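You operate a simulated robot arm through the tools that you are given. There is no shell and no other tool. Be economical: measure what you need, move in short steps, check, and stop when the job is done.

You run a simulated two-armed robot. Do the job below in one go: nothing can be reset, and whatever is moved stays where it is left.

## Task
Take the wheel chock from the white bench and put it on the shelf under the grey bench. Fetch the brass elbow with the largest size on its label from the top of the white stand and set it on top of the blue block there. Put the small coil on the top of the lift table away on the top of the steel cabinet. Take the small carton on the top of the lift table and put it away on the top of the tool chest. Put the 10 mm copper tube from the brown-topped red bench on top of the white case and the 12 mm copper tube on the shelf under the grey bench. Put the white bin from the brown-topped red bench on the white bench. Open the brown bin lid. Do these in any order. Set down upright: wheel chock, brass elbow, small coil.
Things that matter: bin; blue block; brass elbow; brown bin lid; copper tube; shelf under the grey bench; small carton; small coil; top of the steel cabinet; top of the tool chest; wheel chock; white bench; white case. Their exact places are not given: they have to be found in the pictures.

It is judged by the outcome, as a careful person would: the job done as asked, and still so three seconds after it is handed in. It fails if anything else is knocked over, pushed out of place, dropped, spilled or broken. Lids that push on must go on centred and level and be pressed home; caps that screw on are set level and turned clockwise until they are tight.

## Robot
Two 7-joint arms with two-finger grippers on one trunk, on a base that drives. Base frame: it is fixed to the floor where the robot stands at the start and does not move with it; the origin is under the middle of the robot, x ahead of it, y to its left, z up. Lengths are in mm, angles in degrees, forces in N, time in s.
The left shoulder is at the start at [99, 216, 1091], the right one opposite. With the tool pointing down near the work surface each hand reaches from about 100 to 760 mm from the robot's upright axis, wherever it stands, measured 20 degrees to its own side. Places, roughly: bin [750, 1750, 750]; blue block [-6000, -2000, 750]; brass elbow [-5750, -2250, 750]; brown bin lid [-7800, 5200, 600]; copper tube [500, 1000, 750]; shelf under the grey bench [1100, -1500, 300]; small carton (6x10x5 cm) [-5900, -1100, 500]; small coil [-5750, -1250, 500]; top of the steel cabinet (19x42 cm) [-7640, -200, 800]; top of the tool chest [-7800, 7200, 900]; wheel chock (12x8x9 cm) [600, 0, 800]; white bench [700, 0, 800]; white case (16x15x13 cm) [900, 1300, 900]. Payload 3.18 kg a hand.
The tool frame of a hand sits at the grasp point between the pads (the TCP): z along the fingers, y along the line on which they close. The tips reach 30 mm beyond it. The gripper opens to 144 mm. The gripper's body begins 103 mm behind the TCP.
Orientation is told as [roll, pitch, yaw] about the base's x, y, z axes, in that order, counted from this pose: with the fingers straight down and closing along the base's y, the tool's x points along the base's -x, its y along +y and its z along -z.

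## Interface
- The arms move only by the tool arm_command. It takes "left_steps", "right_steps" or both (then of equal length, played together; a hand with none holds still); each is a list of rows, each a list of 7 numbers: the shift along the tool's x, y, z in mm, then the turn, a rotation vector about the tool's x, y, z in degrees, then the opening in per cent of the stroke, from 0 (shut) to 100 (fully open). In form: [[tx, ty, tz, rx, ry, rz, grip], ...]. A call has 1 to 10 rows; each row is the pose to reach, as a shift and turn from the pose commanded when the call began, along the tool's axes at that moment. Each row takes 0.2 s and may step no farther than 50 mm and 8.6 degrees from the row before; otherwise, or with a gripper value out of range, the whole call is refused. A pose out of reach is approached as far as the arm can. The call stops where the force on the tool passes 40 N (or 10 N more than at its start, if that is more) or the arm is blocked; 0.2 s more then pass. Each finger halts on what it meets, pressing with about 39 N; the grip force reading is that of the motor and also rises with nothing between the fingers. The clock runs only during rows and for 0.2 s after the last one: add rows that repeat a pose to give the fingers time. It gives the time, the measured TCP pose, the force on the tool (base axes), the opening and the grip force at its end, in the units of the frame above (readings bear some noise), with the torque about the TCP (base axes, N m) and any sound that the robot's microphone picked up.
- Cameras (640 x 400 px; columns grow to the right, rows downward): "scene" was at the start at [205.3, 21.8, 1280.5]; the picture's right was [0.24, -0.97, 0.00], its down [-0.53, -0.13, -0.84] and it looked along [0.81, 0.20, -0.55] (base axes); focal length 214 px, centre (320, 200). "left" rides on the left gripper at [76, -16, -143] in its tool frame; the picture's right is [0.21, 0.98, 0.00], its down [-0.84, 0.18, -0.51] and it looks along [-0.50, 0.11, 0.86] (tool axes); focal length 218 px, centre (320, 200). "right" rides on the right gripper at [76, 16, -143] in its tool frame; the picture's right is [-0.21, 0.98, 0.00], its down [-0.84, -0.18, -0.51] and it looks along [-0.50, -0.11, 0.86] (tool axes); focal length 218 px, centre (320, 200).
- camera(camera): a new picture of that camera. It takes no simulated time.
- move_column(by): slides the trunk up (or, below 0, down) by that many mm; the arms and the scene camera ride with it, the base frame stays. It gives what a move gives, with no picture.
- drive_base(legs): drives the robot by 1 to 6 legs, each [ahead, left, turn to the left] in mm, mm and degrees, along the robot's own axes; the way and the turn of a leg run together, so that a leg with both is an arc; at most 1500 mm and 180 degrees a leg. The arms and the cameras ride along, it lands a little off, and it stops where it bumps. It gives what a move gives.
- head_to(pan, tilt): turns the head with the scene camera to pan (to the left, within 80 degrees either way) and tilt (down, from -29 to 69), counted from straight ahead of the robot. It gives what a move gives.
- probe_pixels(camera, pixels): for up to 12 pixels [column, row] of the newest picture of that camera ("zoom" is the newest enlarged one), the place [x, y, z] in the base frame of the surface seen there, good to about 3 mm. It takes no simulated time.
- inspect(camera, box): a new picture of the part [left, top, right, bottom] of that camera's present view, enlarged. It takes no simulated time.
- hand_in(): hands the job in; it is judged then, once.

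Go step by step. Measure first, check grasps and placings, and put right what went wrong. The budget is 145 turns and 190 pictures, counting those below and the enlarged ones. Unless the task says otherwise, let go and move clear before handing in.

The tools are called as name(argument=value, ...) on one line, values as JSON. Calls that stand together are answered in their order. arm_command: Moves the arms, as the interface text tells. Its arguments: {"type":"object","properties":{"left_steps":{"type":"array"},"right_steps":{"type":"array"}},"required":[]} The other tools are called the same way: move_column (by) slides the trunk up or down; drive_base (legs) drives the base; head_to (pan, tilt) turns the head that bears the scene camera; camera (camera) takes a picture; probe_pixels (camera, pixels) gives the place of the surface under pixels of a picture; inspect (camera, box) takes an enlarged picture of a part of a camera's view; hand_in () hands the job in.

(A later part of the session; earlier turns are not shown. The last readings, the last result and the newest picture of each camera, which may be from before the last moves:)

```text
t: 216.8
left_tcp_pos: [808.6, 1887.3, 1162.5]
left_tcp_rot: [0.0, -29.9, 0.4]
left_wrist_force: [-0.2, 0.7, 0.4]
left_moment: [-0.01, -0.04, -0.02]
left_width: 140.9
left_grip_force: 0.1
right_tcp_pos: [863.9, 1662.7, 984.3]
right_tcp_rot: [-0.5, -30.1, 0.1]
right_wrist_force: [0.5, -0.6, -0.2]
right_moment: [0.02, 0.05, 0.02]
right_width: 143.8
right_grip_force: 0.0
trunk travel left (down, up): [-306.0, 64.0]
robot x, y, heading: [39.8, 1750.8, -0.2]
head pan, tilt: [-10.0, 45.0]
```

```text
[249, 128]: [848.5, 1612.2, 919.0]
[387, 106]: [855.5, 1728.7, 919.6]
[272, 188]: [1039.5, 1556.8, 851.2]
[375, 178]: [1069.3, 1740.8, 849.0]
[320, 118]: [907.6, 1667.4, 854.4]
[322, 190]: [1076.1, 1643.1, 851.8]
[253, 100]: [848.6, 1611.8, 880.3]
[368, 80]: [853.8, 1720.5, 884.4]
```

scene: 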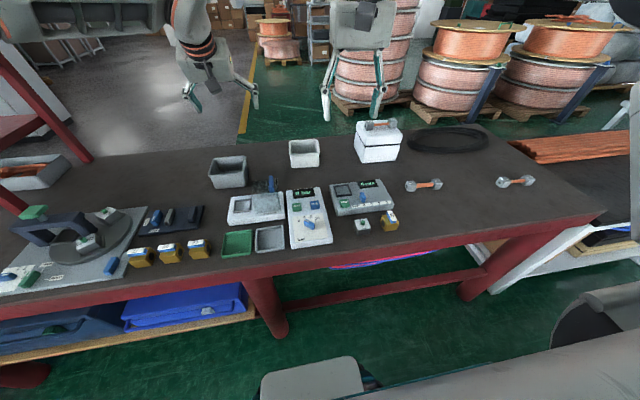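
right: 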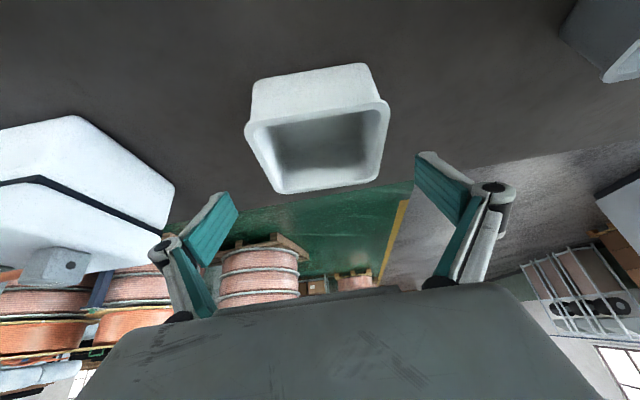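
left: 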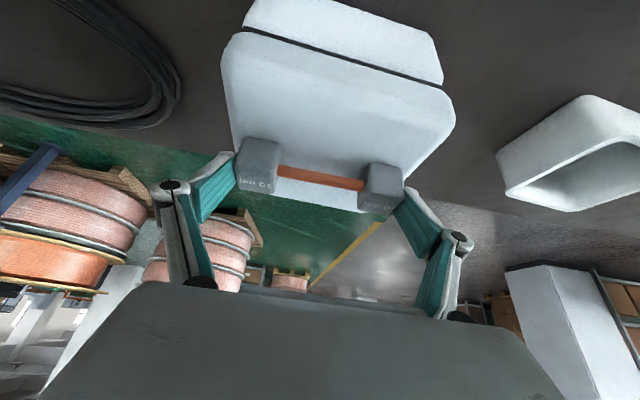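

Bin is turned about −3.5°. I descend around its sides with that yaw, close and lift.

arm_command(right_steps=[[7, 0, 19, 0.6, 0, 1, 100], [14, 0, 38, 1.2, 0, 2, 100], [21, 0, 57, 1.75, 0, 3, 100], [27.4, 0, 75.4, 1.75, 0, 3, 100], [27.4, 0, 75.4, 1.75, 0, 3, 85], [27.4, 0, 75.4, 1.75, 0, 3, 70], [27.4, 0, 75.4, 1.75, 0, 3, 50], [27.4, 0, 75.4, 1.75, 0, 3, 50]])

arm_command(right_steps=[[-2, 0, -3, 0, 0, 0, 50], [-5, 0, -9, 0, 0, 0, 50], [-10, 0, -17, 0, 0, 0, 50], [-18, 0, -31, 0, 0, 0, 50], [-28, 0, -48, 0, 0, 0, 50], [-40, 0, -69, 0, 0, 0, 50], [-52, 0, -90, 0, 0, 0, 50]])

camera(camera="right")

```text
t: 218.6
left_tcp_pos: [809.7, 1885.5, 1165.3]
left_tcp_rot: [0.0, -30.0, 0.4]
left_wrist_force: [-0.7, 0.1, 0.7]
left_moment: [-0.04, 0.02, 0.0]
left_width: 141.2
left_grip_force: 0.1
right_tcp_pos: [878.6, 1662.5, 906.3]
right_tcp_rot: [-0.3, -30.0, -3.3]
right_wrist_force: [-0.8, 0.4, 0.5]
right_moment: [-0.08, -0.03, -0.03]
right_width: 119.5
right_grip_force: 39.0
trunk travel left (down, up): [-306.0, 64.0]
robot x, y, heading: [38.9, 1750.0, -0.1]
head pan, tilt: [-10.0, 45.0]
```

```text
t: 220.2
left_tcp_pos: [807.4, 1885.3, 1163.3]
left_tcp_rot: [0.0, -29.9, 0.4]
left_wrist_force: [-0.8, 0.0, -0.2]
left_moment: [-0.02, -0.02, -0.03]
left_width: 140.9
left_grip_force: 0.1
right_tcp_pos: [879.7, 1662.1, 1009.3]
right_tcp_rot: [-0.3, -30.0, -3.4]
right_wrist_force: [-0.6, -0.5, -1.2]
right_moment: [-0.01, 0.03, -0.01]
right_width: 119.3
right_grip_force: 39.3
trunk travel left (down, up): [-306.0, 64.0]
robot x, y, heading: [37.8, 1749.7, 0.0]
head pan, tilt: [-10.0, 45.0]
```

```text
117 pictures are left
```

right: 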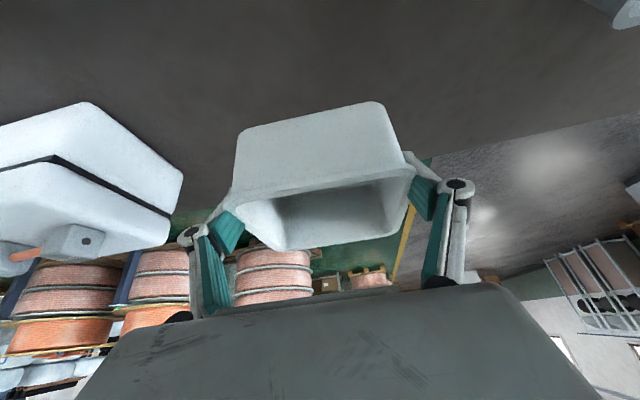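

Bin held. I back off, drive right to the 12 mm tube, keeping the bin clear of the case.

drive_base(legs=[[-300, 0, 0], [0, -890, 0], [150, 0, 0]])

camera(camera="left")

```text
t: 231.1
left_tcp_pos: [658.5, 988.3, 1164.6]
left_tcp_rot: [0.0, -30.0, 0.2]
left_wrist_force: [0.9, 0.6, -0.8]
left_moment: [0.03, -0.01, -0.01]
left_width: 141.0
left_grip_force: 0.0
right_tcp_pos: [728.0, 765.3, 1009.0]
right_tcp_rot: [-0.3, -30.0, -3.5]
right_wrist_force: [0.4, 0.6, -1.6]
right_moment: [-0.03, 0.05, 0.03]
right_width: 119.3
right_grip_force: 38.8
trunk travel left (down, up): [-306.0, 64.0]
robot x, y, heading: [-112.6, 857.1, -0.3]
head pan, tilt: [-10.0, 45.0]
```

```text
116 pictures are left
```

left: 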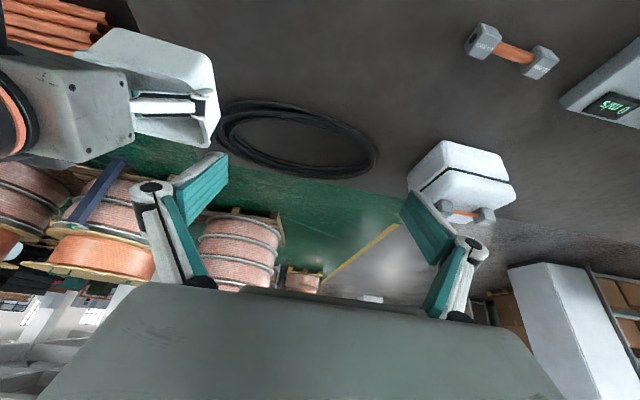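

I bring the left hand over the 12 mm tube at 45° lean.

arm_command(left_steps=[[25, -14, 19, 0, -2.2, 0, 100], [51, -28, 38, 0, -4.3, 0, 100], [76, -42, 57, 0, -6.5, 0, 100], [102, -57, 76, 0, -8.6, 0, 100], [128, -71, 95, 0, -10.8, 0, 100], [153, -85, 114, 0, -13, 0, 100], [179, -99, 133, 0, -15, 0, 100], [179, -99, 133, 0, -15, 0, 100]])

camera(camera="left")

```text
t: 232.9
left_tcp_pos: [568.4, 887.7, 959.1]
left_tcp_rot: [0.0, -45.0, 0.3]
left_wrist_force: [0.0, -0.4, 0.4]
left_moment: [-0.05, -0.05, -0.01]
left_width: 143.9
left_grip_force: 0.1
right_tcp_pos: [728.1, 764.9, 1009.6]
right_tcp_rot: [-0.2, -30.0, -3.5]
right_wrist_force: [0.2, 0.5, -2.1]
right_moment: [-0.01, 0.06, 0.0]
right_width: 119.3
right_grip_force: 38.5
trunk travel left (down, up): [-306.0, 64.0]
robot x, y, heading: [-110.5, 856.7, -0.2]
head pan, tilt: [-10.0, 45.0]
```

```text
115 pictures are left
```

left: 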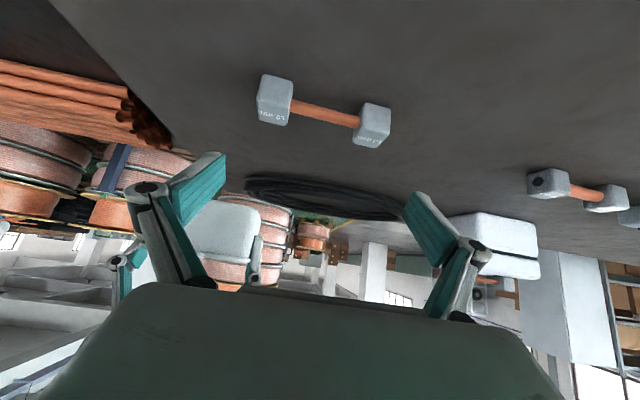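

probe_pixels(camera="left", pixels=[[259, 105], [283, 115], [355, 132], [380, 140], [327, 112], [262, 82], [386, 115]])

```text
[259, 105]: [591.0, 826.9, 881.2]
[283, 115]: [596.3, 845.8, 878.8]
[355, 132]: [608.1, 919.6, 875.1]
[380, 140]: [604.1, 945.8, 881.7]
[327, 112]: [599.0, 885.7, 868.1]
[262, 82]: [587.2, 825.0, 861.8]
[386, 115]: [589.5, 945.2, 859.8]
```

Tube centre (602,886). Descend, close, lift.

arm_command(left_steps=[[10, -1.7, 17, 0, 0, 0, 100], [20, -1.7, 35, 0, 0, 0, 100], [30, -1.7, 52, 0, 0, 0, 100], [39.9, -1.7, 69, 0, 0, 0, 100], [39.9, -1.7, 69, 0, 0, 0, 92], [39.9, -1.7, 69, 0, 0, 0, 80], [39.9, -1.7, 69, 0, 0, 0, 60], [39.9, -1.7, 69, 0, 0, 0, 60]])

arm_command(left_steps=[[-2, 0, -2, 0, 0, 0, 60], [-5, 0, -5, 0, 0, 0, 60], [-10, 0, -10, 0, 0, 0, 60], [-20, 0, -20, 0, 0, 0, 60], [-35, 0, -35, 0, 0, 0, 60], [-50, 0, -50, 0, 0, 0, 60], [-70, 0, -70, 0, 0, 0, 60], [-90, 0, -90, 0, 0, 0, 60]])

camera(camera="left")

```text
t: 234.7
left_tcp_pos: [590.0, 886.2, 882.1]
left_tcp_rot: [0.1, -44.9, 0.2]
left_wrist_force: [0.7, 0.3, -0.3]
left_moment: [0.02, 0.03, -0.02]
left_width: 129.5
left_grip_force: 38.8
right_tcp_pos: [728.4, 765.6, 1009.4]
right_tcp_rot: [-0.4, -30.0, -3.4]
right_wrist_force: [-0.4, -0.7, -2.0]
right_moment: [0.0, 0.03, 0.01]
right_width: 119.4
right_grip_force: 38.5
trunk travel left (down, up): [-306.0, 64.0]
robot x, y, heading: [-114.2, 852.9, -0.1]
head pan, tilt: [-10.0, 45.0]
```

```text
t: 236.5
left_tcp_pos: [590.0, 886.7, 1011.2]
left_tcp_rot: [0.0, -44.9, 0.3]
left_wrist_force: [-0.2, 0.0, -1.8]
left_moment: [0.02, 0.02, -0.01]
left_width: 129.7
left_grip_force: 39.0
right_tcp_pos: [726.6, 765.6, 1009.4]
right_tcp_rot: [-0.3, -30.1, -3.5]
right_wrist_force: [0.1, -0.1, -0.9]
right_moment: [-0.03, 0.03, 0.0]
right_width: 118.9
right_grip_force: 38.9
trunk travel left (down, up): [-306.0, 64.0]
robot x, y, heading: [-112.4, 854.0, 0.1]
head pan, tilt: [-10.0, 45.0]
```

```text
114 pictures are left
```

left: 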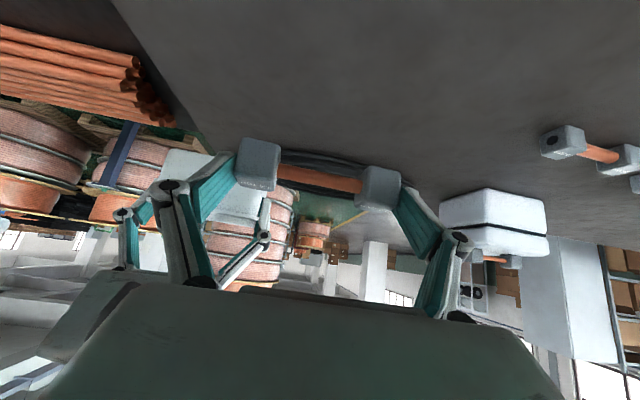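

Both objects held. I drive to the white bench to set the bin where the chock stood.

drive_base(legs=[[-120, 0, 0], [0, -780, 0]])

head_to(pan=-10, tilt=40)

camera(camera="scene")

```text
t: 244.6
left_tcp_pos: [466.1, 103.4, 1010.1]
left_tcp_rot: [0.0, -44.9, -0.1]
left_wrist_force: [-0.5, -0.2, -1.1]
left_moment: [0.0, -0.01, 0.0]
left_width: 129.4
left_grip_force: 39.6
right_tcp_pos: [602.7, -18.8, 1010.2]
right_tcp_rot: [-0.3, -30.0, -4.0]
right_wrist_force: [0.2, 0.0, -0.8]
right_moment: [0.02, 0.04, 0.02]
right_width: 119.2
right_grip_force: 39.0
trunk travel left (down, up): [-306.0, 64.0]
robot x, y, heading: [-236.9, 75.1, -0.6]
head pan, tilt: [-10.0, 45.0]
```

```text
t: 245.2
left_tcp_pos: [465.4, 102.5, 1009.9]
left_tcp_rot: [-0.1, -44.9, -0.1]
left_wrist_force: [-1.1, -0.7, -0.6]
left_moment: [0.0, 0.05, 0.01]
left_width: 129.3
left_grip_force: 38.6
right_tcp_pos: [603.7, -19.0, 1009.8]
right_tcp_rot: [-0.3, -30.0, -3.9]
right_wrist_force: [-0.6, 0.4, -0.9]
right_moment: [-0.01, 0.02, -0.03]
right_width: 119.3
right_grip_force: 38.4
trunk travel left (down, up): [-306.0, 64.0]
robot x, y, heading: [-236.1, 73.3, -0.4]
head pan, tilt: [-10.0, 40.0]
```

```text
113 pictures are left
```

scene: 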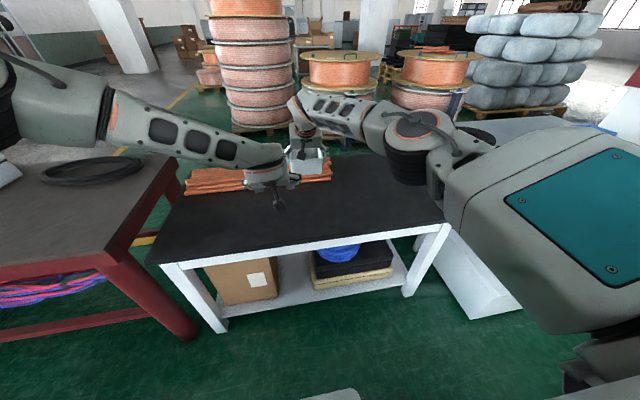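

Path is clear below the bin at (604,-19). I lower it with the arm.

arm_command(right_steps=[[17, 0, 30, 0, 0, 0, 50], [34, 0, 60, 0, 0, 0, 50], [52, 0, 90, 0, 0, 0, 50], [69, 0, 119, 0, 0, 0, 50], [83, 0, 143, 0, 0, 0, 50], [91, 0, 157, 0, 0, 0, 50], [95, 0, 164, 0, 0, 0, 50], [96, 0, 166.5, 0, 0, 0, 50]])

camera(camera="right")

```text
t: 247.0
left_tcp_pos: [465.3, 106.8, 1007.1]
left_tcp_rot: [0.4, -44.8, -0.2]
left_wrist_force: [1.7, 12.8, -24.1]
left_moment: [1.53, -0.78, -0.37]
left_width: 129.5
left_grip_force: 39.1
right_tcp_pos: [587.5, -26.4, 832.9]
right_tcp_rot: [-0.3, -30.1, -4.1]
right_wrist_force: [-0.9, 0.8, -1.8]
right_moment: [0.03, 0.05, 0.0]
right_width: 118.8
right_grip_force: 38.7
right hand out of reach, approached as far as the arm can: row 4, 5, 6, 7, 8
trunk travel left (down, up): [-306.0, 64.0]
robot x, y, heading: [-236.7, 70.4, -0.6]
head pan, tilt: [-10.0, 40.0]
```

```text
112 pictures are left
```

right: 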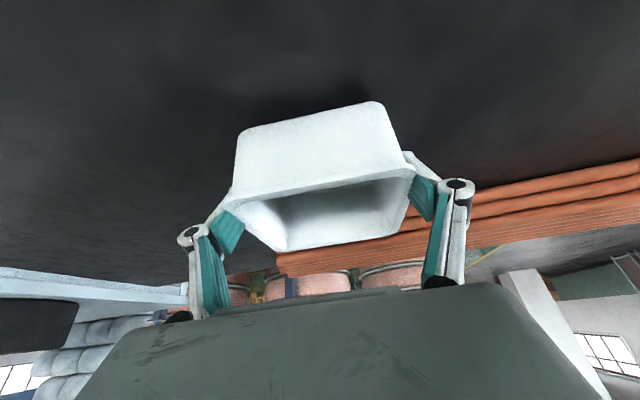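

The right arm presses the left hand (−24 N). I move the left hand aside and up, then lower the rest with a small column move.

arm_command(left_steps=[[0, 25, 0, 0, 0, 0, 60], [-10, 60, -10, 0, 0, 0, 60], [-20, 95, -20, 0, 0, 0, 60], [-30, 130, -30, 0, 0, 0, 60], [-30, 140, -30, 0, 0, 0, 60]])

move_column(by=-13)

```text
t: 248.2
left_tcp_pos: [467.1, 242.9, 1051.4]
left_tcp_rot: [0.1, -44.9, -0.1]
left_wrist_force: [1.1, -0.4, -1.7]
left_moment: [-0.02, 0.02, 0.03]
left_width: 129.4
left_grip_force: 39.4
right_tcp_pos: [588.6, -25.3, 831.9]
right_tcp_rot: [-0.4, -30.0, -4.0]
right_wrist_force: [-0.1, 0.3, -1.6]
right_moment: [0.0, 0.02, 0.0]
right_width: 119.4
right_grip_force: 38.9
trunk travel left (down, up): [-306.0, 64.0]
robot x, y, heading: [-236.2, 73.4, -0.4]
head pan, tilt: [-10.0, 40.0]
```

```text
t: 248.8
left_tcp_pos: [466.2, 243.1, 1038.3]
left_tcp_rot: [0.0, -45.0, -0.1]
left_wrist_force: [0.3, 0.0, -0.6]
left_moment: [-0.02, 0.0, 0.02]
left_width: 129.6
left_grip_force: 39.0
right_tcp_pos: [588.1, -23.9, 816.9]
right_tcp_rot: [-0.4, -29.8, -3.9]
right_wrist_force: [-0.4, -0.4, 2.8]
right_moment: [0.21, -0.28, 0.04]
right_width: 119.2
right_grip_force: 39.6
trunk travel left (down, up): [-293.0, 77.0]
robot x, y, heading: [-234.3, 76.8, -0.5]
head pan, tilt: [-10.0, 40.0]
```

Contact. Open and withdraw.

arm_command(right_steps=[[0, 0, 0, 0, 0, 0, 88], [0, 0, 0, 0, 0, 0, 96], [0, 0, 0, 0, 0, 0, 98], [-2, 0, -25, 0, 0, 0, 98], [-5, 0, -60, 0, 0, 0, 98], [-10, 0, -100, 0, 0, 0, 98], [-15, 0, -140, 0, 0, 0, 98], [-20, 0, -180, 0, 0, 0, 98], [-20, 0, -220, 0, 0, 0, 98]])

camera(camera="scene")

```text
t: 250.8
left_tcp_pos: [465.1, 242.9, 1039.1]
left_tcp_rot: [0.0, -45.1, -0.1]
left_wrist_force: [-0.4, -0.5, -1.0]
left_moment: [-0.03, -0.01, -0.01]
left_width: 129.5
left_grip_force: 38.5
right_tcp_pos: [495.8, -17.0, 1018.7]
right_tcp_rot: [-0.4, -29.9, -3.9]
right_wrist_force: [0.2, 1.1, 0.1]
right_moment: [-0.03, 0.01, -0.02]
right_width: 141.0
right_grip_force: 0.1
trunk travel left (down, up): [-293.0, 77.0]
robot x, y, heading: [-234.2, 79.9, -0.4]
head pan, tilt: [-10.0, 40.0]
```

```text
111 pictures are left
```

scene: 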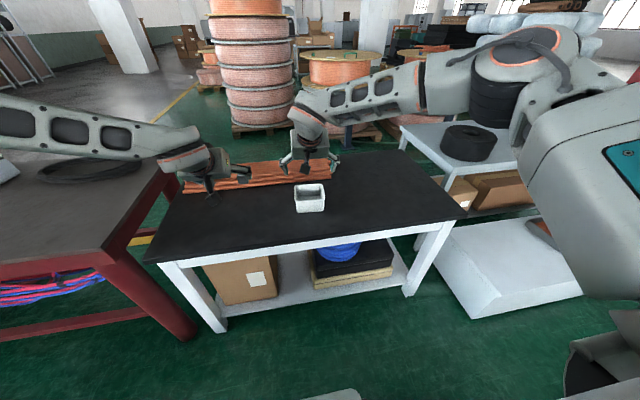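

The bin stands on the white bench. I tuck the right hand upright, then drive toward the grey bench with the tube.

arm_command(right_steps=[[0, -16, -27, 0, 4.3, 0.5, 98], [1, -31, -54, 0, 8.6, 1, 98], [1, -46, -80, 0, 12.9, 1.5, 98], [2, -62, -107, 0, 17.1, 2, 98], [2, -77, -134, 0, 21.4, 2.5, 98], [3, -92, -160, 0, 25.7, 3, 98], [3, -108, -187, 0, 30, 3.5, 98]])

drive_base(legs=[[-60, 0, 0], [0, -1500, 0], [0, -740, 0.4]])

move_column(by=-150)

```text
t: 252.4
left_tcp_pos: [466.7, 242.9, 1038.9]
left_tcp_rot: [0.0, -44.8, -0.1]
left_wrist_force: [-0.1, -0.2, 0.0]
left_moment: [-0.01, 0.04, -0.03]
left_width: 129.4
left_grip_force: 38.7
right_tcp_pos: [391.9, -116.6, 1178.4]
right_tcp_rot: [0.6, 0.3, -7.5]
right_wrist_force: [-0.2, -1.1, 0.0]
right_moment: [0.04, 0.03, 0.01]
right_width: 141.4
right_grip_force: 0.2
trunk travel left (down, up): [-293.0, 77.0]
robot x, y, heading: [-236.1, 74.3, -0.6]
head pan, tilt: [-10.0, 40.0]
```

```text
t: 272.8
left_tcp_pos: [377.2, -1998.9, 1038.8]
left_tcp_rot: [0.0, -44.9, 0.1]
left_wrist_force: [-0.2, 0.1, -1.1]
left_moment: [0.01, 0.01, -0.01]
left_width: 129.3
left_grip_force: 39.3
right_tcp_pos: [306.4, -2357.4, 1178.2]
right_tcp_rot: [0.5, 0.3, -7.3]
right_wrist_force: [-0.1, -0.4, -0.7]
right_moment: [0.03, -0.03, 0.02]
right_width: 141.1
right_grip_force: 0.0
trunk travel left (down, up): [-293.0, 77.0]
robot x, y, heading: [-326.3, -2167.5, -0.1]
head pan, tilt: [-10.0, 40.0]
```

```text
t: 274.6
left_tcp_pos: [376.0, -1998.5, 890.7]
left_tcp_rot: [-0.1, -45.1, 0.0]
left_wrist_force: [-0.1, 0.1, -0.4]
left_moment: [0.0, 0.01, -0.03]
left_width: 129.2
left_grip_force: 38.8
right_tcp_pos: [304.8, -2357.4, 1030.2]
right_tcp_rot: [0.6, 0.1, -7.3]
right_wrist_force: [-0.3, -0.3, -0.1]
right_moment: [0.02, -0.02, -0.01]
right_width: 141.1
right_grip_force: 0.0
trunk travel left (down, up): [-143.0, 227.0]
robot x, y, heading: [-327.8, -2166.1, -0.6]
head pan, tilt: [-10.0, 40.0]
```

Exact. Lower the rest, then bring the left hand down in front.

move_column(by=-125)

arm_command(left_steps=[[25, -6, 30, 0, 0, 0, 60], [50, -12, 60, 0, 0, 0, 60], [75, -18, 90, 0, 0, 0, 60], [100, -24, 120, 0, 0, 0, 60], [125, -30, 150, 0, 0, 0, 60], [150, -36, 180, 0, 0, 0, 60], [175, -42, 210, 0, 0, 0, 60], [200, -48, 240, 0, 0, 0, 60], [220, -54, 265, 0, 0, 0, 60], [240, -60, 290, 0, 0, 0, 60]])

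```text
t: 276.1
left_tcp_pos: [376.9, -1998.6, 765.9]
left_tcp_rot: [0.1, -45.2, 0.1]
left_wrist_force: [-0.2, -0.7, 0.3]
left_moment: [-0.01, 0.02, 0.01]
left_width: 129.4
left_grip_force: 38.3
right_tcp_pos: [303.4, -2357.8, 905.3]
right_tcp_rot: [0.5, 0.2, -7.3]
right_wrist_force: [-0.3, 0.0, 0.6]
right_moment: [0.01, -0.03, 0.01]
right_width: 141.0
right_grip_force: 0.0
trunk travel left (down, up): [-18.0, 352.0]
robot x, y, heading: [-323.8, -2166.5, -0.2]
head pan, tilt: [-10.0, 40.0]
```

```text
t: 278.3
left_tcp_pos: [446.6, -2090.2, 402.0]
left_tcp_rot: [1.4, -42.7, 0.2]
left_wrist_force: [0.6, 0.5, -0.6]
left_moment: [0.0, 0.02, 0.0]
left_width: 129.3
left_grip_force: 38.8
left hand out of reach, approached as far as the arm can: row 5, 6, 7, 8, 9, 10
right_tcp_pos: [306.2, -2358.4, 902.9]
right_tcp_rot: [0.5, 0.4, -7.3]
right_wrist_force: [0.2, 0.2, 0.3]
right_moment: [0.0, 0.02, -0.02]
right_width: 141.1
right_grip_force: 0.2
trunk travel left (down, up): [-18.0, 352.0]
robot x, y, heading: [-325.7, -2170.0, -0.6]
head pan, tilt: [-10.0, 40.0]
```

Now at (447,-2090,402). I lower 50 mm more and drive in toward the shelf front.

arm_command(left_steps=[[12, 0, 13, 0, 0, 0, 60], [24, 0, 26, 0, 0, 0, 60], [34, 0, 37, 0, 0, 0, 60], [34, 0, 37, 0, 0, 0, 60]])

drive_base(legs=[[0, 45, 0], [290, 0, 0]])

camera(camera="left")

```text
t: 279.3
left_tcp_pos: [468.9, -2105.5, 358.5]
left_tcp_rot: [0.7, -43.8, 0.1]
left_wrist_force: [-1.6, -1.2, -1.3]
left_moment: [-0.01, 0.04, 0.02]
left_width: 129.3
left_grip_force: 39.2
left hand out of reach, approached as far as the arm can: row 1, 2, 3, 4
right_tcp_pos: [304.9, -2358.5, 904.7]
right_tcp_rot: [0.5, 0.3, -7.2]
right_wrist_force: [-0.2, 0.3, 0.1]
right_moment: [0.02, 0.01, 0.01]
right_width: 141.2
right_grip_force: 0.0
trunk travel left (down, up): [-18.0, 352.0]
robot x, y, heading: [-324.2, -2168.7, -0.3]
head pan, tilt: [-10.0, 40.0]
```

```text
t: 282.0
left_tcp_pos: [757.0, -2059.1, 357.2]
left_tcp_rot: [0.7, -43.8, 0.3]
left_wrist_force: [-0.6, 0.1, -1.6]
left_moment: [0.0, -0.02, 0.04]
left_width: 129.5
left_grip_force: 39.4
right_tcp_pos: [595.6, -2311.9, 903.0]
right_tcp_rot: [0.5, 0.3, -7.1]
right_wrist_force: [1.0, 0.0, -0.2]
right_moment: [-0.02, 0.0, -0.02]
right_width: 141.0
right_grip_force: 0.1
trunk travel left (down, up): [-18.0, 352.0]
robot x, y, heading: [-34.1, -2125.8, -0.1]
head pan, tilt: [-10.0, 40.0]
```

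```text
110 pictures are left
```

left: 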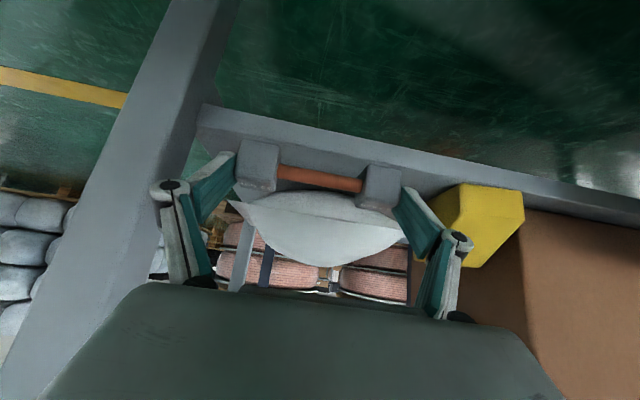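

probe_pixels(camera="left", pixels=[[240, 206], [300, 196], [350, 208], [402, 228], [310, 210], [300, 130], [420, 165], [200, 130], [450, 195], [205, 110]])

```text
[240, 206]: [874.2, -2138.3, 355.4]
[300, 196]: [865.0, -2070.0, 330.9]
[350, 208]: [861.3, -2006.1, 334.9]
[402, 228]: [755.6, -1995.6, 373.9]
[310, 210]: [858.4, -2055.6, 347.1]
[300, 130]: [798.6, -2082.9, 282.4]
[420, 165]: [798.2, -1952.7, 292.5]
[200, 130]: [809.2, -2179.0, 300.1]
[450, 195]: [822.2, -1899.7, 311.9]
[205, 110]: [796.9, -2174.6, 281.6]
```

Bag bulges to x≈858, shelf edge x≈797. I drive 49 mm forward so the tube lies at x≈803–836, then lower.

drive_base(legs=[[49, 6, 0]])

arm_command(left_steps=[[5, 0, 5, 0, 0, 0, 60], [10, 0, 10, 0, 0, 0, 60], [13.5, 0, 13.5, 0, 0, 0, 60], [15.5, 0, 15.5, 0, 0, 0, 60], [17, 0, 17, 0, 0, 0, 60], [18.5, 0, 18.5, 0, 0, 0, 60]])

camera(camera="left")

```text
t: 282.9
left_tcp_pos: [806.0, -2052.8, 356.8]
left_tcp_rot: [0.6, -43.8, 0.2]
left_wrist_force: [-0.1, -0.3, -1.5]
left_moment: [0.05, -0.01, 0.02]
left_width: 129.2
left_grip_force: 38.8
right_tcp_pos: [645.6, -2307.3, 902.7]
right_tcp_rot: [0.5, 0.3, -7.1]
right_wrist_force: [0.9, -0.7, -0.1]
right_moment: [0.03, 0.0, -0.02]
right_width: 141.1
right_grip_force: 0.1
trunk travel left (down, up): [-18.0, 352.0]
robot x, y, heading: [15.3, -2120.9, -0.2]
head pan, tilt: [-10.0, 40.0]
```

```text
t: 284.3
left_tcp_pos: [807.2, -2053.7, 333.5]
left_tcp_rot: [1.0, -43.7, 0.2]
left_wrist_force: [-1.4, -0.4, 4.6]
left_moment: [0.37, -0.09, 0.1]
left_width: 129.3
left_grip_force: 39.3
right_tcp_pos: [645.3, -2306.4, 905.1]
right_tcp_rot: [0.5, 0.2, -7.1]
right_wrist_force: [-0.2, -0.2, -0.9]
right_moment: [0.03, 0.0, -0.01]
right_width: 141.2
right_grip_force: 0.1
trunk travel left (down, up): [-18.0, 352.0]
robot x, y, heading: [15.6, -2118.1, -0.1]
head pan, tilt: [-10.0, 40.0]
```

```text
109 pictures are left
```

left: 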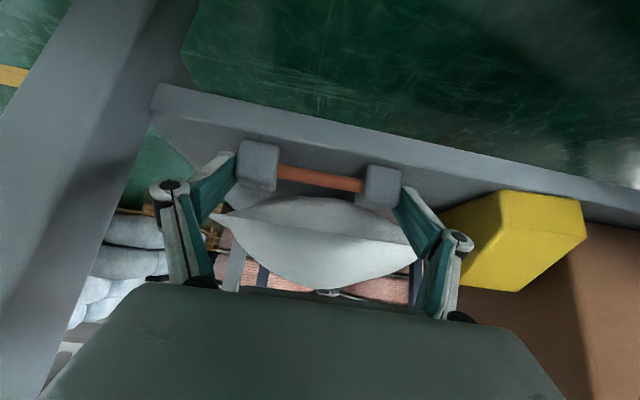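

Contact. I open and drive straight back.

arm_command(left_steps=[[0, 0, 0, 0, 0, 0, 92], [0, 0, 0, 0, 0, 0, 98], [0, 0, 0, 0, 0, 0, 98]])

drive_base(legs=[[-350, 0, 0]])

head_to(pan=5, tilt=30)

inspect(camera="scene", box=[200, 100, 440, 250])

```text
t: 285.1
left_tcp_pos: [805.4, -2054.6, 332.4]
left_tcp_rot: [0.9, -43.6, 0.1]
left_wrist_force: [1.1, -0.1, 0.0]
left_moment: [0.0, 0.03, 0.0]
left_width: 141.2
left_grip_force: 0.1
right_tcp_pos: [644.6, -2306.7, 902.9]
right_tcp_rot: [0.5, 0.3, -7.1]
right_wrist_force: [0.1, 0.2, 0.3]
right_moment: [-0.01, -0.02, 0.0]
right_width: 141.3
right_grip_force: 0.1
trunk travel left (down, up): [-18.0, 352.0]
robot x, y, heading: [15.6, -2120.4, -0.1]
head pan, tilt: [-10.0, 40.0]
```

```text
t: 287.4
left_tcp_pos: [456.4, -2053.1, 332.9]
left_tcp_rot: [0.9, -43.5, 0.2]
left_wrist_force: [0.3, 0.1, 0.0]
left_moment: [0.02, 0.0, 0.01]
left_width: 141.0
left_grip_force: 0.1
right_tcp_pos: [293.6, -2305.7, 903.7]
right_tcp_rot: [0.6, 0.3, -7.1]
right_wrist_force: [0.2, 0.0, -0.9]
right_moment: [0.0, 0.02, 0.0]
right_width: 141.2
right_grip_force: 0.0
trunk travel left (down, up): [-18.0, 352.0]
robot x, y, heading: [-337.4, -2113.9, -0.1]
head pan, tilt: [-10.0, 40.0]
```

```text
t: 288.2
left_tcp_pos: [455.7, -2053.4, 333.6]
left_tcp_rot: [0.9, -43.7, 0.2]
left_wrist_force: [0.3, 0.2, -0.4]
left_moment: [0.01, -0.02, 0.0]
left_width: 141.0
left_grip_force: 0.0
right_tcp_pos: [294.2, -2305.0, 903.4]
right_tcp_rot: [0.4, 0.2, -7.2]
right_wrist_force: [0.6, 0.6, 0.4]
right_moment: [-0.02, 0.01, -0.01]
right_width: 141.4
right_grip_force: 0.0
trunk travel left (down, up): [-18.0, 352.0]
robot x, y, heading: [-336.9, -2116.7, -0.2]
head pan, tilt: [5.0, 30.0]
```

```text
2.67 times, centred on (320, 175) of scene
```

zoom: 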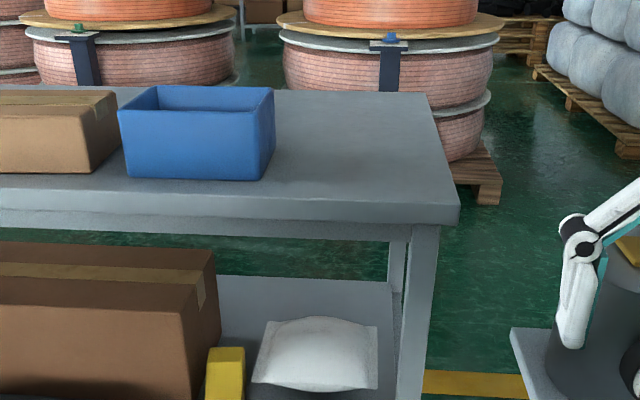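

Placed. I raise and fold the left arm, turn around and look toward the far area.

camera(camera="left")

move_column(by=190)

arm_command(left_steps=[[0, 5, -35, 0, 4.5, 0, 100], [0, 10, -70, 0, 9, 0, 100], [-5, 15, -105, 0, 13.5, 0, 100], [-10, 20, -145, 0, 18, 0, 100], [-25, 25, -185, 0, 22.5, 0, 100], [-45, 30, -225, 0, 27, 0, 100], [-65, 35, -265, 0, 31.5, 0, 100], [-85, 40, -305, 0, 36, 0, 100], [-105, 45, -345, 0, 40, 0, 100], [-125, 50, -380, 0, 43.5, 0, 100]])

drive_base(legs=[[-100, 0, 90], [0, 0, 90]])

head_to(pan=0, tilt=15)

camera(camera="scene")

```text
107 pictures are left
```

left: 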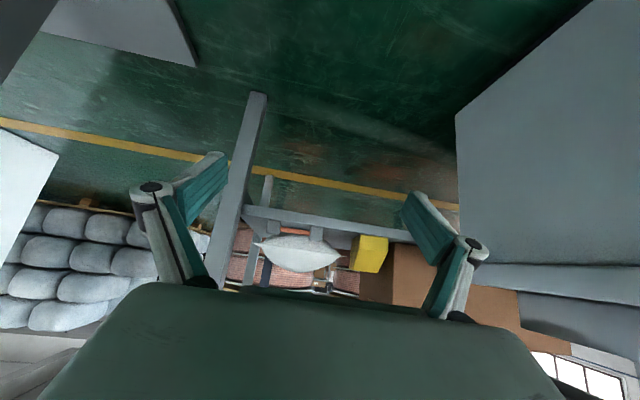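

```text
t: 290.2
left_tcp_pos: [493.7, -2053.9, 600.9]
left_tcp_rot: [0.8, -49.7, 0.3]
left_wrist_force: [0.1, 0.3, -1.1]
left_moment: [-0.03, -0.04, 0.01]
left_width: 141.0
left_grip_force: 0.2
right_tcp_pos: [294.6, -2304.9, 1091.4]
right_tcp_rot: [0.5, 0.5, -7.1]
right_wrist_force: [0.1, 0.2, -0.4]
right_moment: [0.0, -0.01, -0.01]
right_width: 141.2
right_grip_force: 0.0
trunk travel left (down, up): [-208.0, 162.0]
robot x, y, heading: [-333.4, -2120.5, -0.3]
head pan, tilt: [5.0, 30.0]
```

```text
t: 292.4
left_tcp_pos: [284.7, -2009.2, 945.2]
left_tcp_rot: [0.5, -6.2, 0.8]
left_wrist_force: [0.4, 0.0, 0.3]
left_moment: [-0.01, -0.03, 0.0]
left_width: 143.9
left_grip_force: 0.0
right_tcp_pos: [292.3, -2306.0, 1093.4]
right_tcp_rot: [0.6, 0.2, -7.1]
right_wrist_force: [-0.3, -0.4, -0.2]
right_moment: [-0.02, -0.02, 0.01]
right_width: 141.3
right_grip_force: 0.1
trunk travel left (down, up): [-208.0, 162.0]
robot x, y, heading: [-338.4, -2118.7, -0.2]
head pan, tilt: [5.0, 30.0]
```

```text
t: 300.5
left_tcp_pos: [-1021.6, -2290.8, 944.5]
left_tcp_rot: [0.6, -6.3, -178.9]
left_wrist_force: [-0.7, 0.4, -0.7]
left_moment: [0.03, 0.02, 0.01]
left_width: 144.0
left_grip_force: 0.0
right_tcp_pos: [-1031.8, -1995.3, 1093.6]
right_tcp_rot: [0.4, 0.3, 173.1]
right_wrist_force: [0.2, 0.2, -0.6]
right_moment: [0.0, 0.01, 0.0]
right_width: 141.0
right_grip_force: 0.1
trunk travel left (down, up): [-208.0, 162.0]
robot x, y, heading: [-403.6, -2181.1, -179.9]
head pan, tilt: [5.0, 30.0]
```

```text
t: 301.3
left_tcp_pos: [-1021.5, -2290.9, 944.0]
left_tcp_rot: [0.5, -6.4, -178.9]
left_wrist_force: [-0.3, -0.4, 0.4]
left_moment: [-0.01, 0.03, -0.01]
left_width: 143.9
left_grip_force: 0.1
right_tcp_pos: [-1031.7, -1995.1, 1093.0]
right_tcp_rot: [0.5, 0.3, 173.0]
right_wrist_force: [-1.0, -0.4, -0.6]
right_moment: [-0.02, 0.03, 0.02]
right_width: 141.0
right_grip_force: 0.0
trunk travel left (down, up): [-208.0, 162.0]
robot x, y, heading: [-402.8, -2180.5, -179.9]
head pan, tilt: [0.0, 15.0]
```

```text
106 pictures are left
```

scene: 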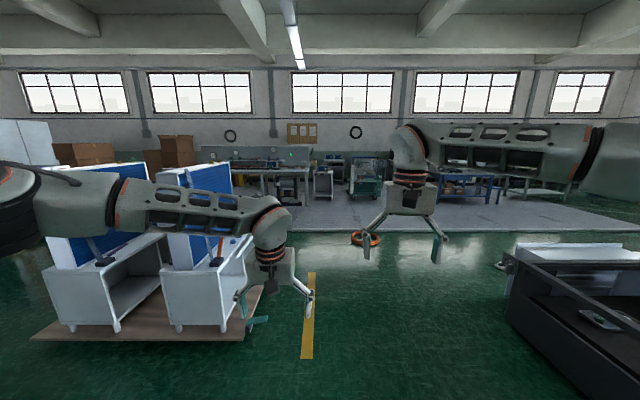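

The tube shows on the shelf front. Ahead is a free aisle; I probe obstacles on both sides and the distant stand.

probe_pixels(camera="scene", pixels=[[248, 330], [262, 285], [505, 265], [508, 310], [365, 240], [300, 190], [325, 190], [365, 195], [308, 230], [460, 190]])

inspect(camera="scene", box=[200, 110, 520, 250])

```text
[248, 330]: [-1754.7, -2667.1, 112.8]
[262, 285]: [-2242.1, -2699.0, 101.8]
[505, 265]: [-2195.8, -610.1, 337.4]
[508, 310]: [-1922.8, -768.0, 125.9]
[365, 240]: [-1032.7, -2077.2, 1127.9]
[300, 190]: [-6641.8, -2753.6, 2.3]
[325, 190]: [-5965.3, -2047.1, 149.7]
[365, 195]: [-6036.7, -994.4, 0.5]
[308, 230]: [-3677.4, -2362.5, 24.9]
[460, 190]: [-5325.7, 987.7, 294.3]
```

```text
2.00 times, centred on (360, 180) of scene
```

zoom: 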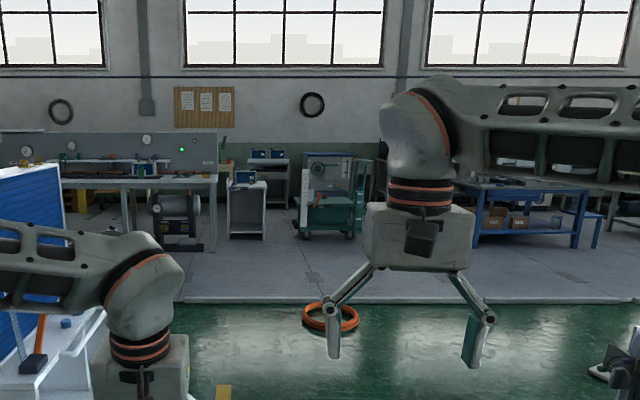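

Stand at about (-5965,-2047), lift table near (-6000,-1000). The orange ring on the floor lies near y≈-1590; I drive straight along y≈-2180.

drive_base(legs=[[1500, 0, 0], [1500, 0, 0], [1400, 0, 0]])

head_to(pan=0, tilt=35)

camera(camera="scene")

```text
t: 321.8
left_tcp_pos: [-5375.5, -2341.3, 944.4]
left_tcp_rot: [0.6, -6.4, -177.4]
left_wrist_force: [0.3, -0.1, 0.3]
left_moment: [-0.01, 0.02, 0.01]
left_width: 143.9
left_grip_force: 0.2
right_tcp_pos: [-5392.9, -2045.5, 1092.3]
right_tcp_rot: [0.5, 0.3, 174.6]
right_wrist_force: [0.3, -0.2, -0.5]
right_moment: [0.01, 0.04, 0.02]
right_width: 140.9
right_grip_force: 0.1
trunk travel left (down, up): [-208.0, 162.0]
robot x, y, heading: [-4757.0, -2218.9, -178.7]
head pan, tilt: [0.0, 15.0]
stopped in leg 3: the robot was blocked; the commanded pose is now the measured one
```

```text
t: 322.6
left_tcp_pos: [-5376.3, -2342.5, 942.4]
left_tcp_rot: [0.6, -6.2, -177.4]
left_wrist_force: [0.7, -0.5, -0.3]
left_moment: [-0.01, -0.01, 0.02]
left_width: 144.1
left_grip_force: 0.1
right_tcp_pos: [-5393.5, -2045.6, 1091.8]
right_tcp_rot: [0.4, 0.4, 174.6]
right_wrist_force: [1.2, -0.2, -0.4]
right_moment: [-0.03, 0.02, 0.01]
right_width: 141.2
right_grip_force: 0.0
trunk travel left (down, up): [-208.0, 162.0]
robot x, y, heading: [-4758.8, -2215.0, -178.6]
head pan, tilt: [0.0, 35.0]
```

```text
104 pictures are left
```

scene: 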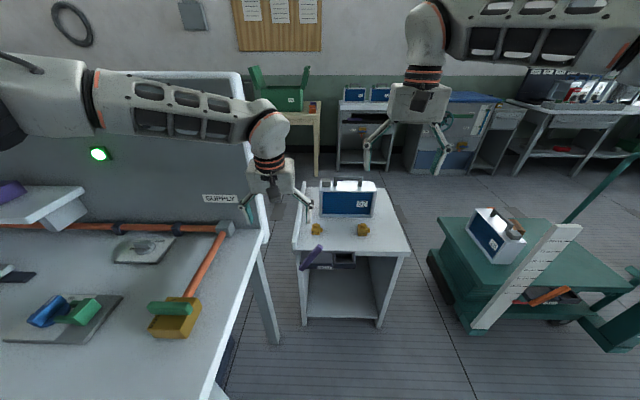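

Blocked by the bench on the left; the white stand is ahead with brass elbows at (316,230) and (362,230). I probe and zoom.

inspect(camera="scene", box=[280, 160, 424, 250])

inspect(camera="scene", box=[430, 180, 640, 311])

probe_pixels(camera="scene", pixels=[[316, 230], [362, 230], [347, 205], [330, 240], [400, 245], [300, 245], [265, 240], [268, 300], [495, 235], [512, 228], [590, 280], [470, 330]])

```text
4.44 times, centred on (352, 205) of scene
```

zoom: 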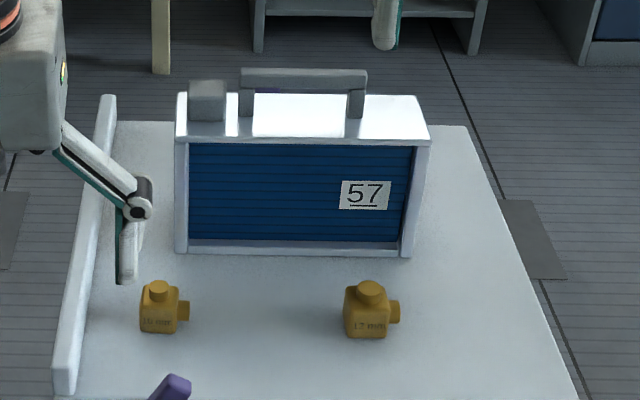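

```text
3.05 times, centred on (535, 246) of scene
```

zoom: 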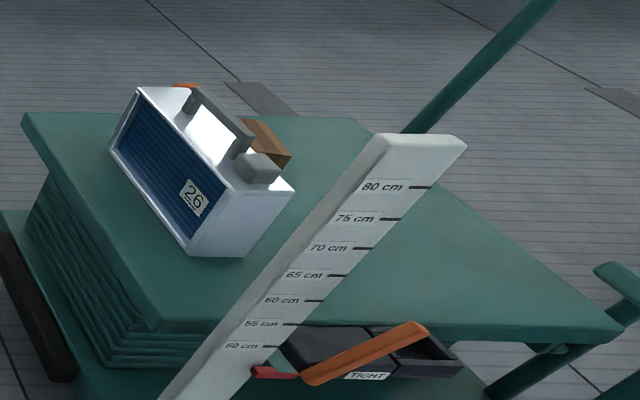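

```text
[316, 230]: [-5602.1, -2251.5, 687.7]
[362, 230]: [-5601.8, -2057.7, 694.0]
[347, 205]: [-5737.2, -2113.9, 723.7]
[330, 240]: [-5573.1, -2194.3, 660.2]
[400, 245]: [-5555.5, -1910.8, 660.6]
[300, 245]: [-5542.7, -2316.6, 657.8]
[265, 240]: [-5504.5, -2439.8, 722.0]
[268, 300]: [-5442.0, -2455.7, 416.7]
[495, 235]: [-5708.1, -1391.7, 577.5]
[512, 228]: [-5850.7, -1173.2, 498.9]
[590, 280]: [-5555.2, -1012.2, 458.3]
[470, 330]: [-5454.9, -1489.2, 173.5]
```

The two visible elbows read 10 and 12 mm; something may be hidden behind box 57. I shift right, move closer and look down.

drive_base(legs=[[-20, -200, -1.4], [400, 0, 0]])

move_column(by=140)

head_to(pan=0, tilt=52)

camera(camera="scene")

```text
t: 327.1
left_tcp_pos: [-5763.0, -2112.2, 937.2]
left_tcp_rot: [1.3, -5.7, -179.6]
left_wrist_force: [-0.1, -0.4, -0.4]
left_moment: [0.0, 0.0, 0.01]
left_width: 144.0
left_grip_force: 0.0
right_tcp_pos: [-5774.5, -1816.2, 1086.0]
right_tcp_rot: [1.1, 0.7, 172.9]
right_wrist_force: [-0.1, -0.3, 0.6]
right_moment: [0.04, 0.01, 0.02]
right_width: 140.8
right_grip_force: 0.1
trunk travel left (down, up): [-208.0, 162.0]
robot x, y, heading: [-5148.0, -2016.1, 180.0]
head pan, tilt: [0.0, 35.0]
```

```text
t: 328.8
left_tcp_pos: [-5764.2, -2121.0, 1081.0]
left_tcp_rot: [0.7, -5.9, -179.7]
left_wrist_force: [0.1, -0.5, -0.3]
left_moment: [-0.02, -0.05, 0.04]
left_width: 144.2
left_grip_force: 0.0
right_tcp_pos: [-5775.1, -1826.6, 1231.3]
right_tcp_rot: [0.5, 0.3, 172.9]
right_wrist_force: [-0.4, 0.4, -1.3]
right_moment: [0.02, -0.03, -0.03]
right_width: 141.1
right_grip_force: 0.1
trunk travel left (down, up): [-348.0, 22.0]
robot x, y, heading: [-5141.8, -2015.0, 180.0]
head pan, tilt: [0.0, 35.0]
```

```text
t: 329.6
left_tcp_pos: [-5763.0, -2119.9, 1080.7]
left_tcp_rot: [0.8, -6.1, -179.6]
left_wrist_force: [0.1, -0.7, 0.2]
left_moment: [0.0, 0.0, -0.02]
left_width: 144.2
left_grip_force: 0.0
right_tcp_pos: [-5774.9, -1827.5, 1232.1]
right_tcp_rot: [0.4, 0.4, 172.9]
right_wrist_force: [0.3, 0.3, 0.8]
right_moment: [0.0, -0.01, -0.02]
right_width: 141.5
right_grip_force: 0.0
trunk travel left (down, up): [-348.0, 22.0]
robot x, y, heading: [-5145.0, -2015.6, 180.2]
head pan, tilt: [0.0, 52.0]
```

```text
101 pictures are left
```

scene: 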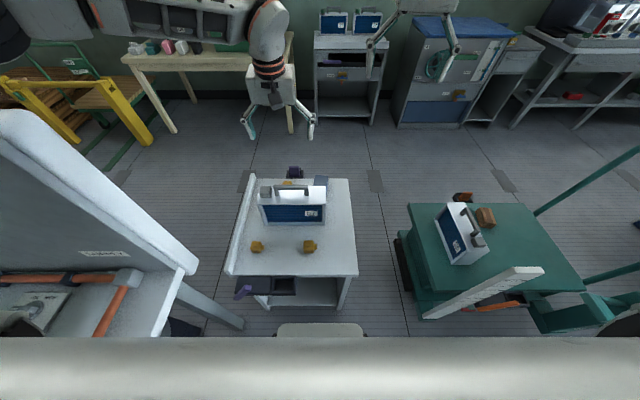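

Behind box 57 there is another brass piece at (287,183) and a blue block at (320,183). Zooming.

inspect(camera="scene", box=[230, 160, 374, 250])

camera(camera="left")

inspect(camera="scene", box=[420, 180, 548, 260])

```text
4.44 times, centred on (302, 205) of scene
```

zoom: 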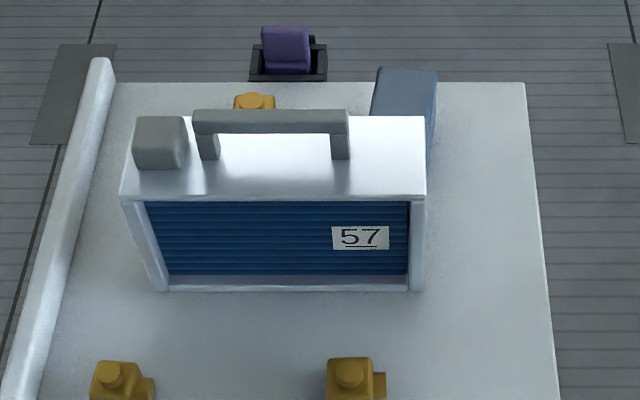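

```text
99 pictures are left
```

left: 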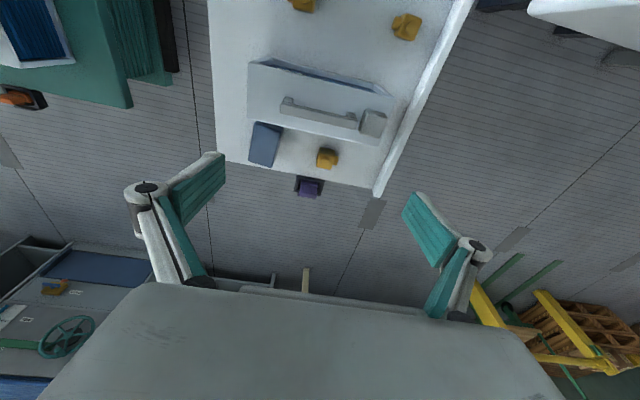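

```text
5.00 times, centred on (484, 220) of scene
```

zoom: 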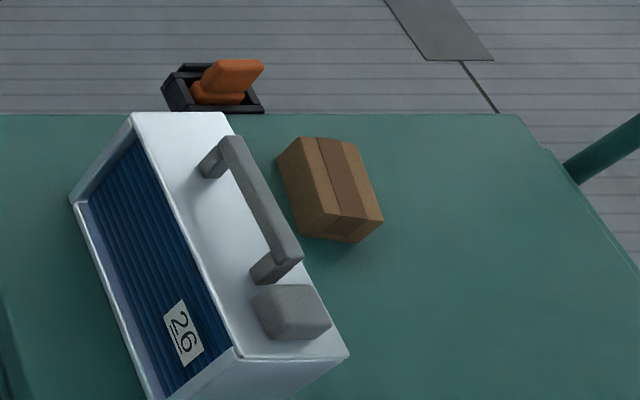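

A third elbow stands behind box 57, at left-picture (327,158), next to the blue block (266,145). I zoom to read it and probe all.

inspect(camera="left", box=[240, 110, 368, 190])

inspect(camera="left", box=[280, 0, 440, 60])

probe_pixels(camera="left", pixels=[[327, 155], [318, 165], [337, 165], [255, 125], [281, 132], [250, 158], [275, 165], [266, 145], [290, 105], [375, 120], [250, 70], [392, 100]])

```text
5.00 times, centred on (304, 150) of left
```

zoom: 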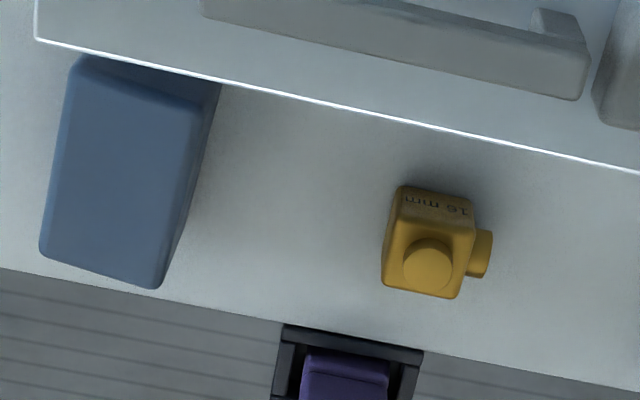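

```text
4.00 times, centred on (360, 30) of left
```

zoom: 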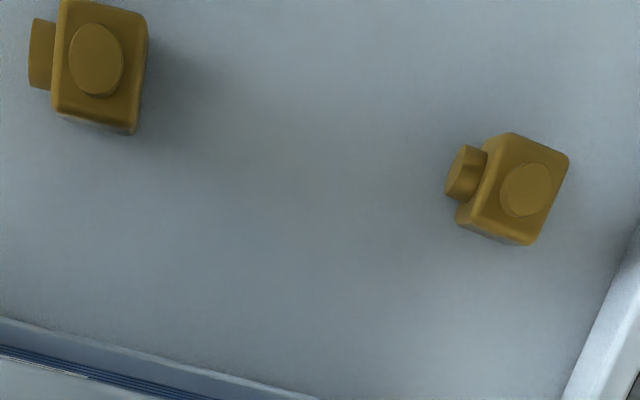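

```text
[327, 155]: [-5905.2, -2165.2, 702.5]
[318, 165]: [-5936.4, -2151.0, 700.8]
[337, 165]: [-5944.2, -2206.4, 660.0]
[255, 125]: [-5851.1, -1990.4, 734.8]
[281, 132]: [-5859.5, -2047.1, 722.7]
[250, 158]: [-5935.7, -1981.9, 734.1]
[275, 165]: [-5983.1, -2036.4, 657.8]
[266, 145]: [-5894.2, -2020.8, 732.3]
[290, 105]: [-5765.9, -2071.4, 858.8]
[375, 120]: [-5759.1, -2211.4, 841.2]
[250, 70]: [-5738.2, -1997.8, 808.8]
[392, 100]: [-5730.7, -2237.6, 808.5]
```

The hidden elbow reads 16 mm – the largest. Box 57 blocks it from this side, so I go round the lift table to reach it from behind. First drive back and to the right, and look.

drive_base(legs=[[-500, 0, 0], [0, -1500, 0], [0, -450, 0]])

head_to(pan=5, tilt=28)

camera(camera="scene")

```text
t: 349.5
left_tcp_pos: [-5241.9, -158.9, 1080.1]
left_tcp_rot: [0.7, -6.2, 179.4]
left_wrist_force: [-0.7, 0.1, -0.4]
left_moment: [0.02, 0.0, 0.04]
left_width: 143.9
left_grip_force: 0.1
right_tcp_pos: [-5247.6, 135.1, 1232.2]
right_tcp_rot: [0.4, 0.4, 171.9]
right_wrist_force: [0.6, 0.0, 0.4]
right_moment: [0.03, 0.0, 0.0]
right_width: 140.9
right_grip_force: 0.2
trunk travel left (down, up): [-348.0, 22.0]
robot x, y, heading: [-4621.0, -66.0, 178.6]
head pan, tilt: [0.0, 52.0]
```

```text
t: 350.4
left_tcp_pos: [-5240.3, -159.5, 1079.9]
left_tcp_rot: [0.7, -6.2, 179.5]
left_wrist_force: [-0.1, 1.1, -0.5]
left_moment: [0.01, -0.01, 0.01]
left_width: 144.1
left_grip_force: 0.1
right_tcp_pos: [-5249.2, 134.6, 1232.4]
right_tcp_rot: [0.4, 0.4, 171.9]
right_wrist_force: [-0.4, -0.2, -0.8]
right_moment: [0.0, 0.0, 0.0]
right_width: 141.0
right_grip_force: 0.0
trunk travel left (down, up): [-348.0, 22.0]
robot x, y, heading: [-4622.3, -63.5, 178.8]
head pan, tilt: [5.0, 28.0]
```

```text
95 pictures are left
```

scene: 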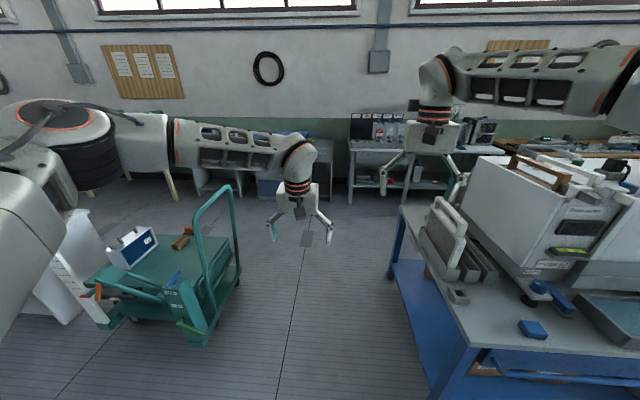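

probe_pixels(camera="scene", pixels=[[238, 260], [232, 190], [205, 340], [390, 270], [440, 370], [182, 242], [125, 250], [310, 200], [270, 180], [375, 180], [75, 290]])

```text
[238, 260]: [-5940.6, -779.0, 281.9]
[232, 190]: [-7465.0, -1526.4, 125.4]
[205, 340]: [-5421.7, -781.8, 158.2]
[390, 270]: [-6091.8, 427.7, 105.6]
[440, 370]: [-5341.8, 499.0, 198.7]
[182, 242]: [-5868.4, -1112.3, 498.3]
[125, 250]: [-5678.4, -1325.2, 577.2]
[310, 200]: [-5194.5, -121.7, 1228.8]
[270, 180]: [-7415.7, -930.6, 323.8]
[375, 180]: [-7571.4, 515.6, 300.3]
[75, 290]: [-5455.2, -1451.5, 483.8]
```

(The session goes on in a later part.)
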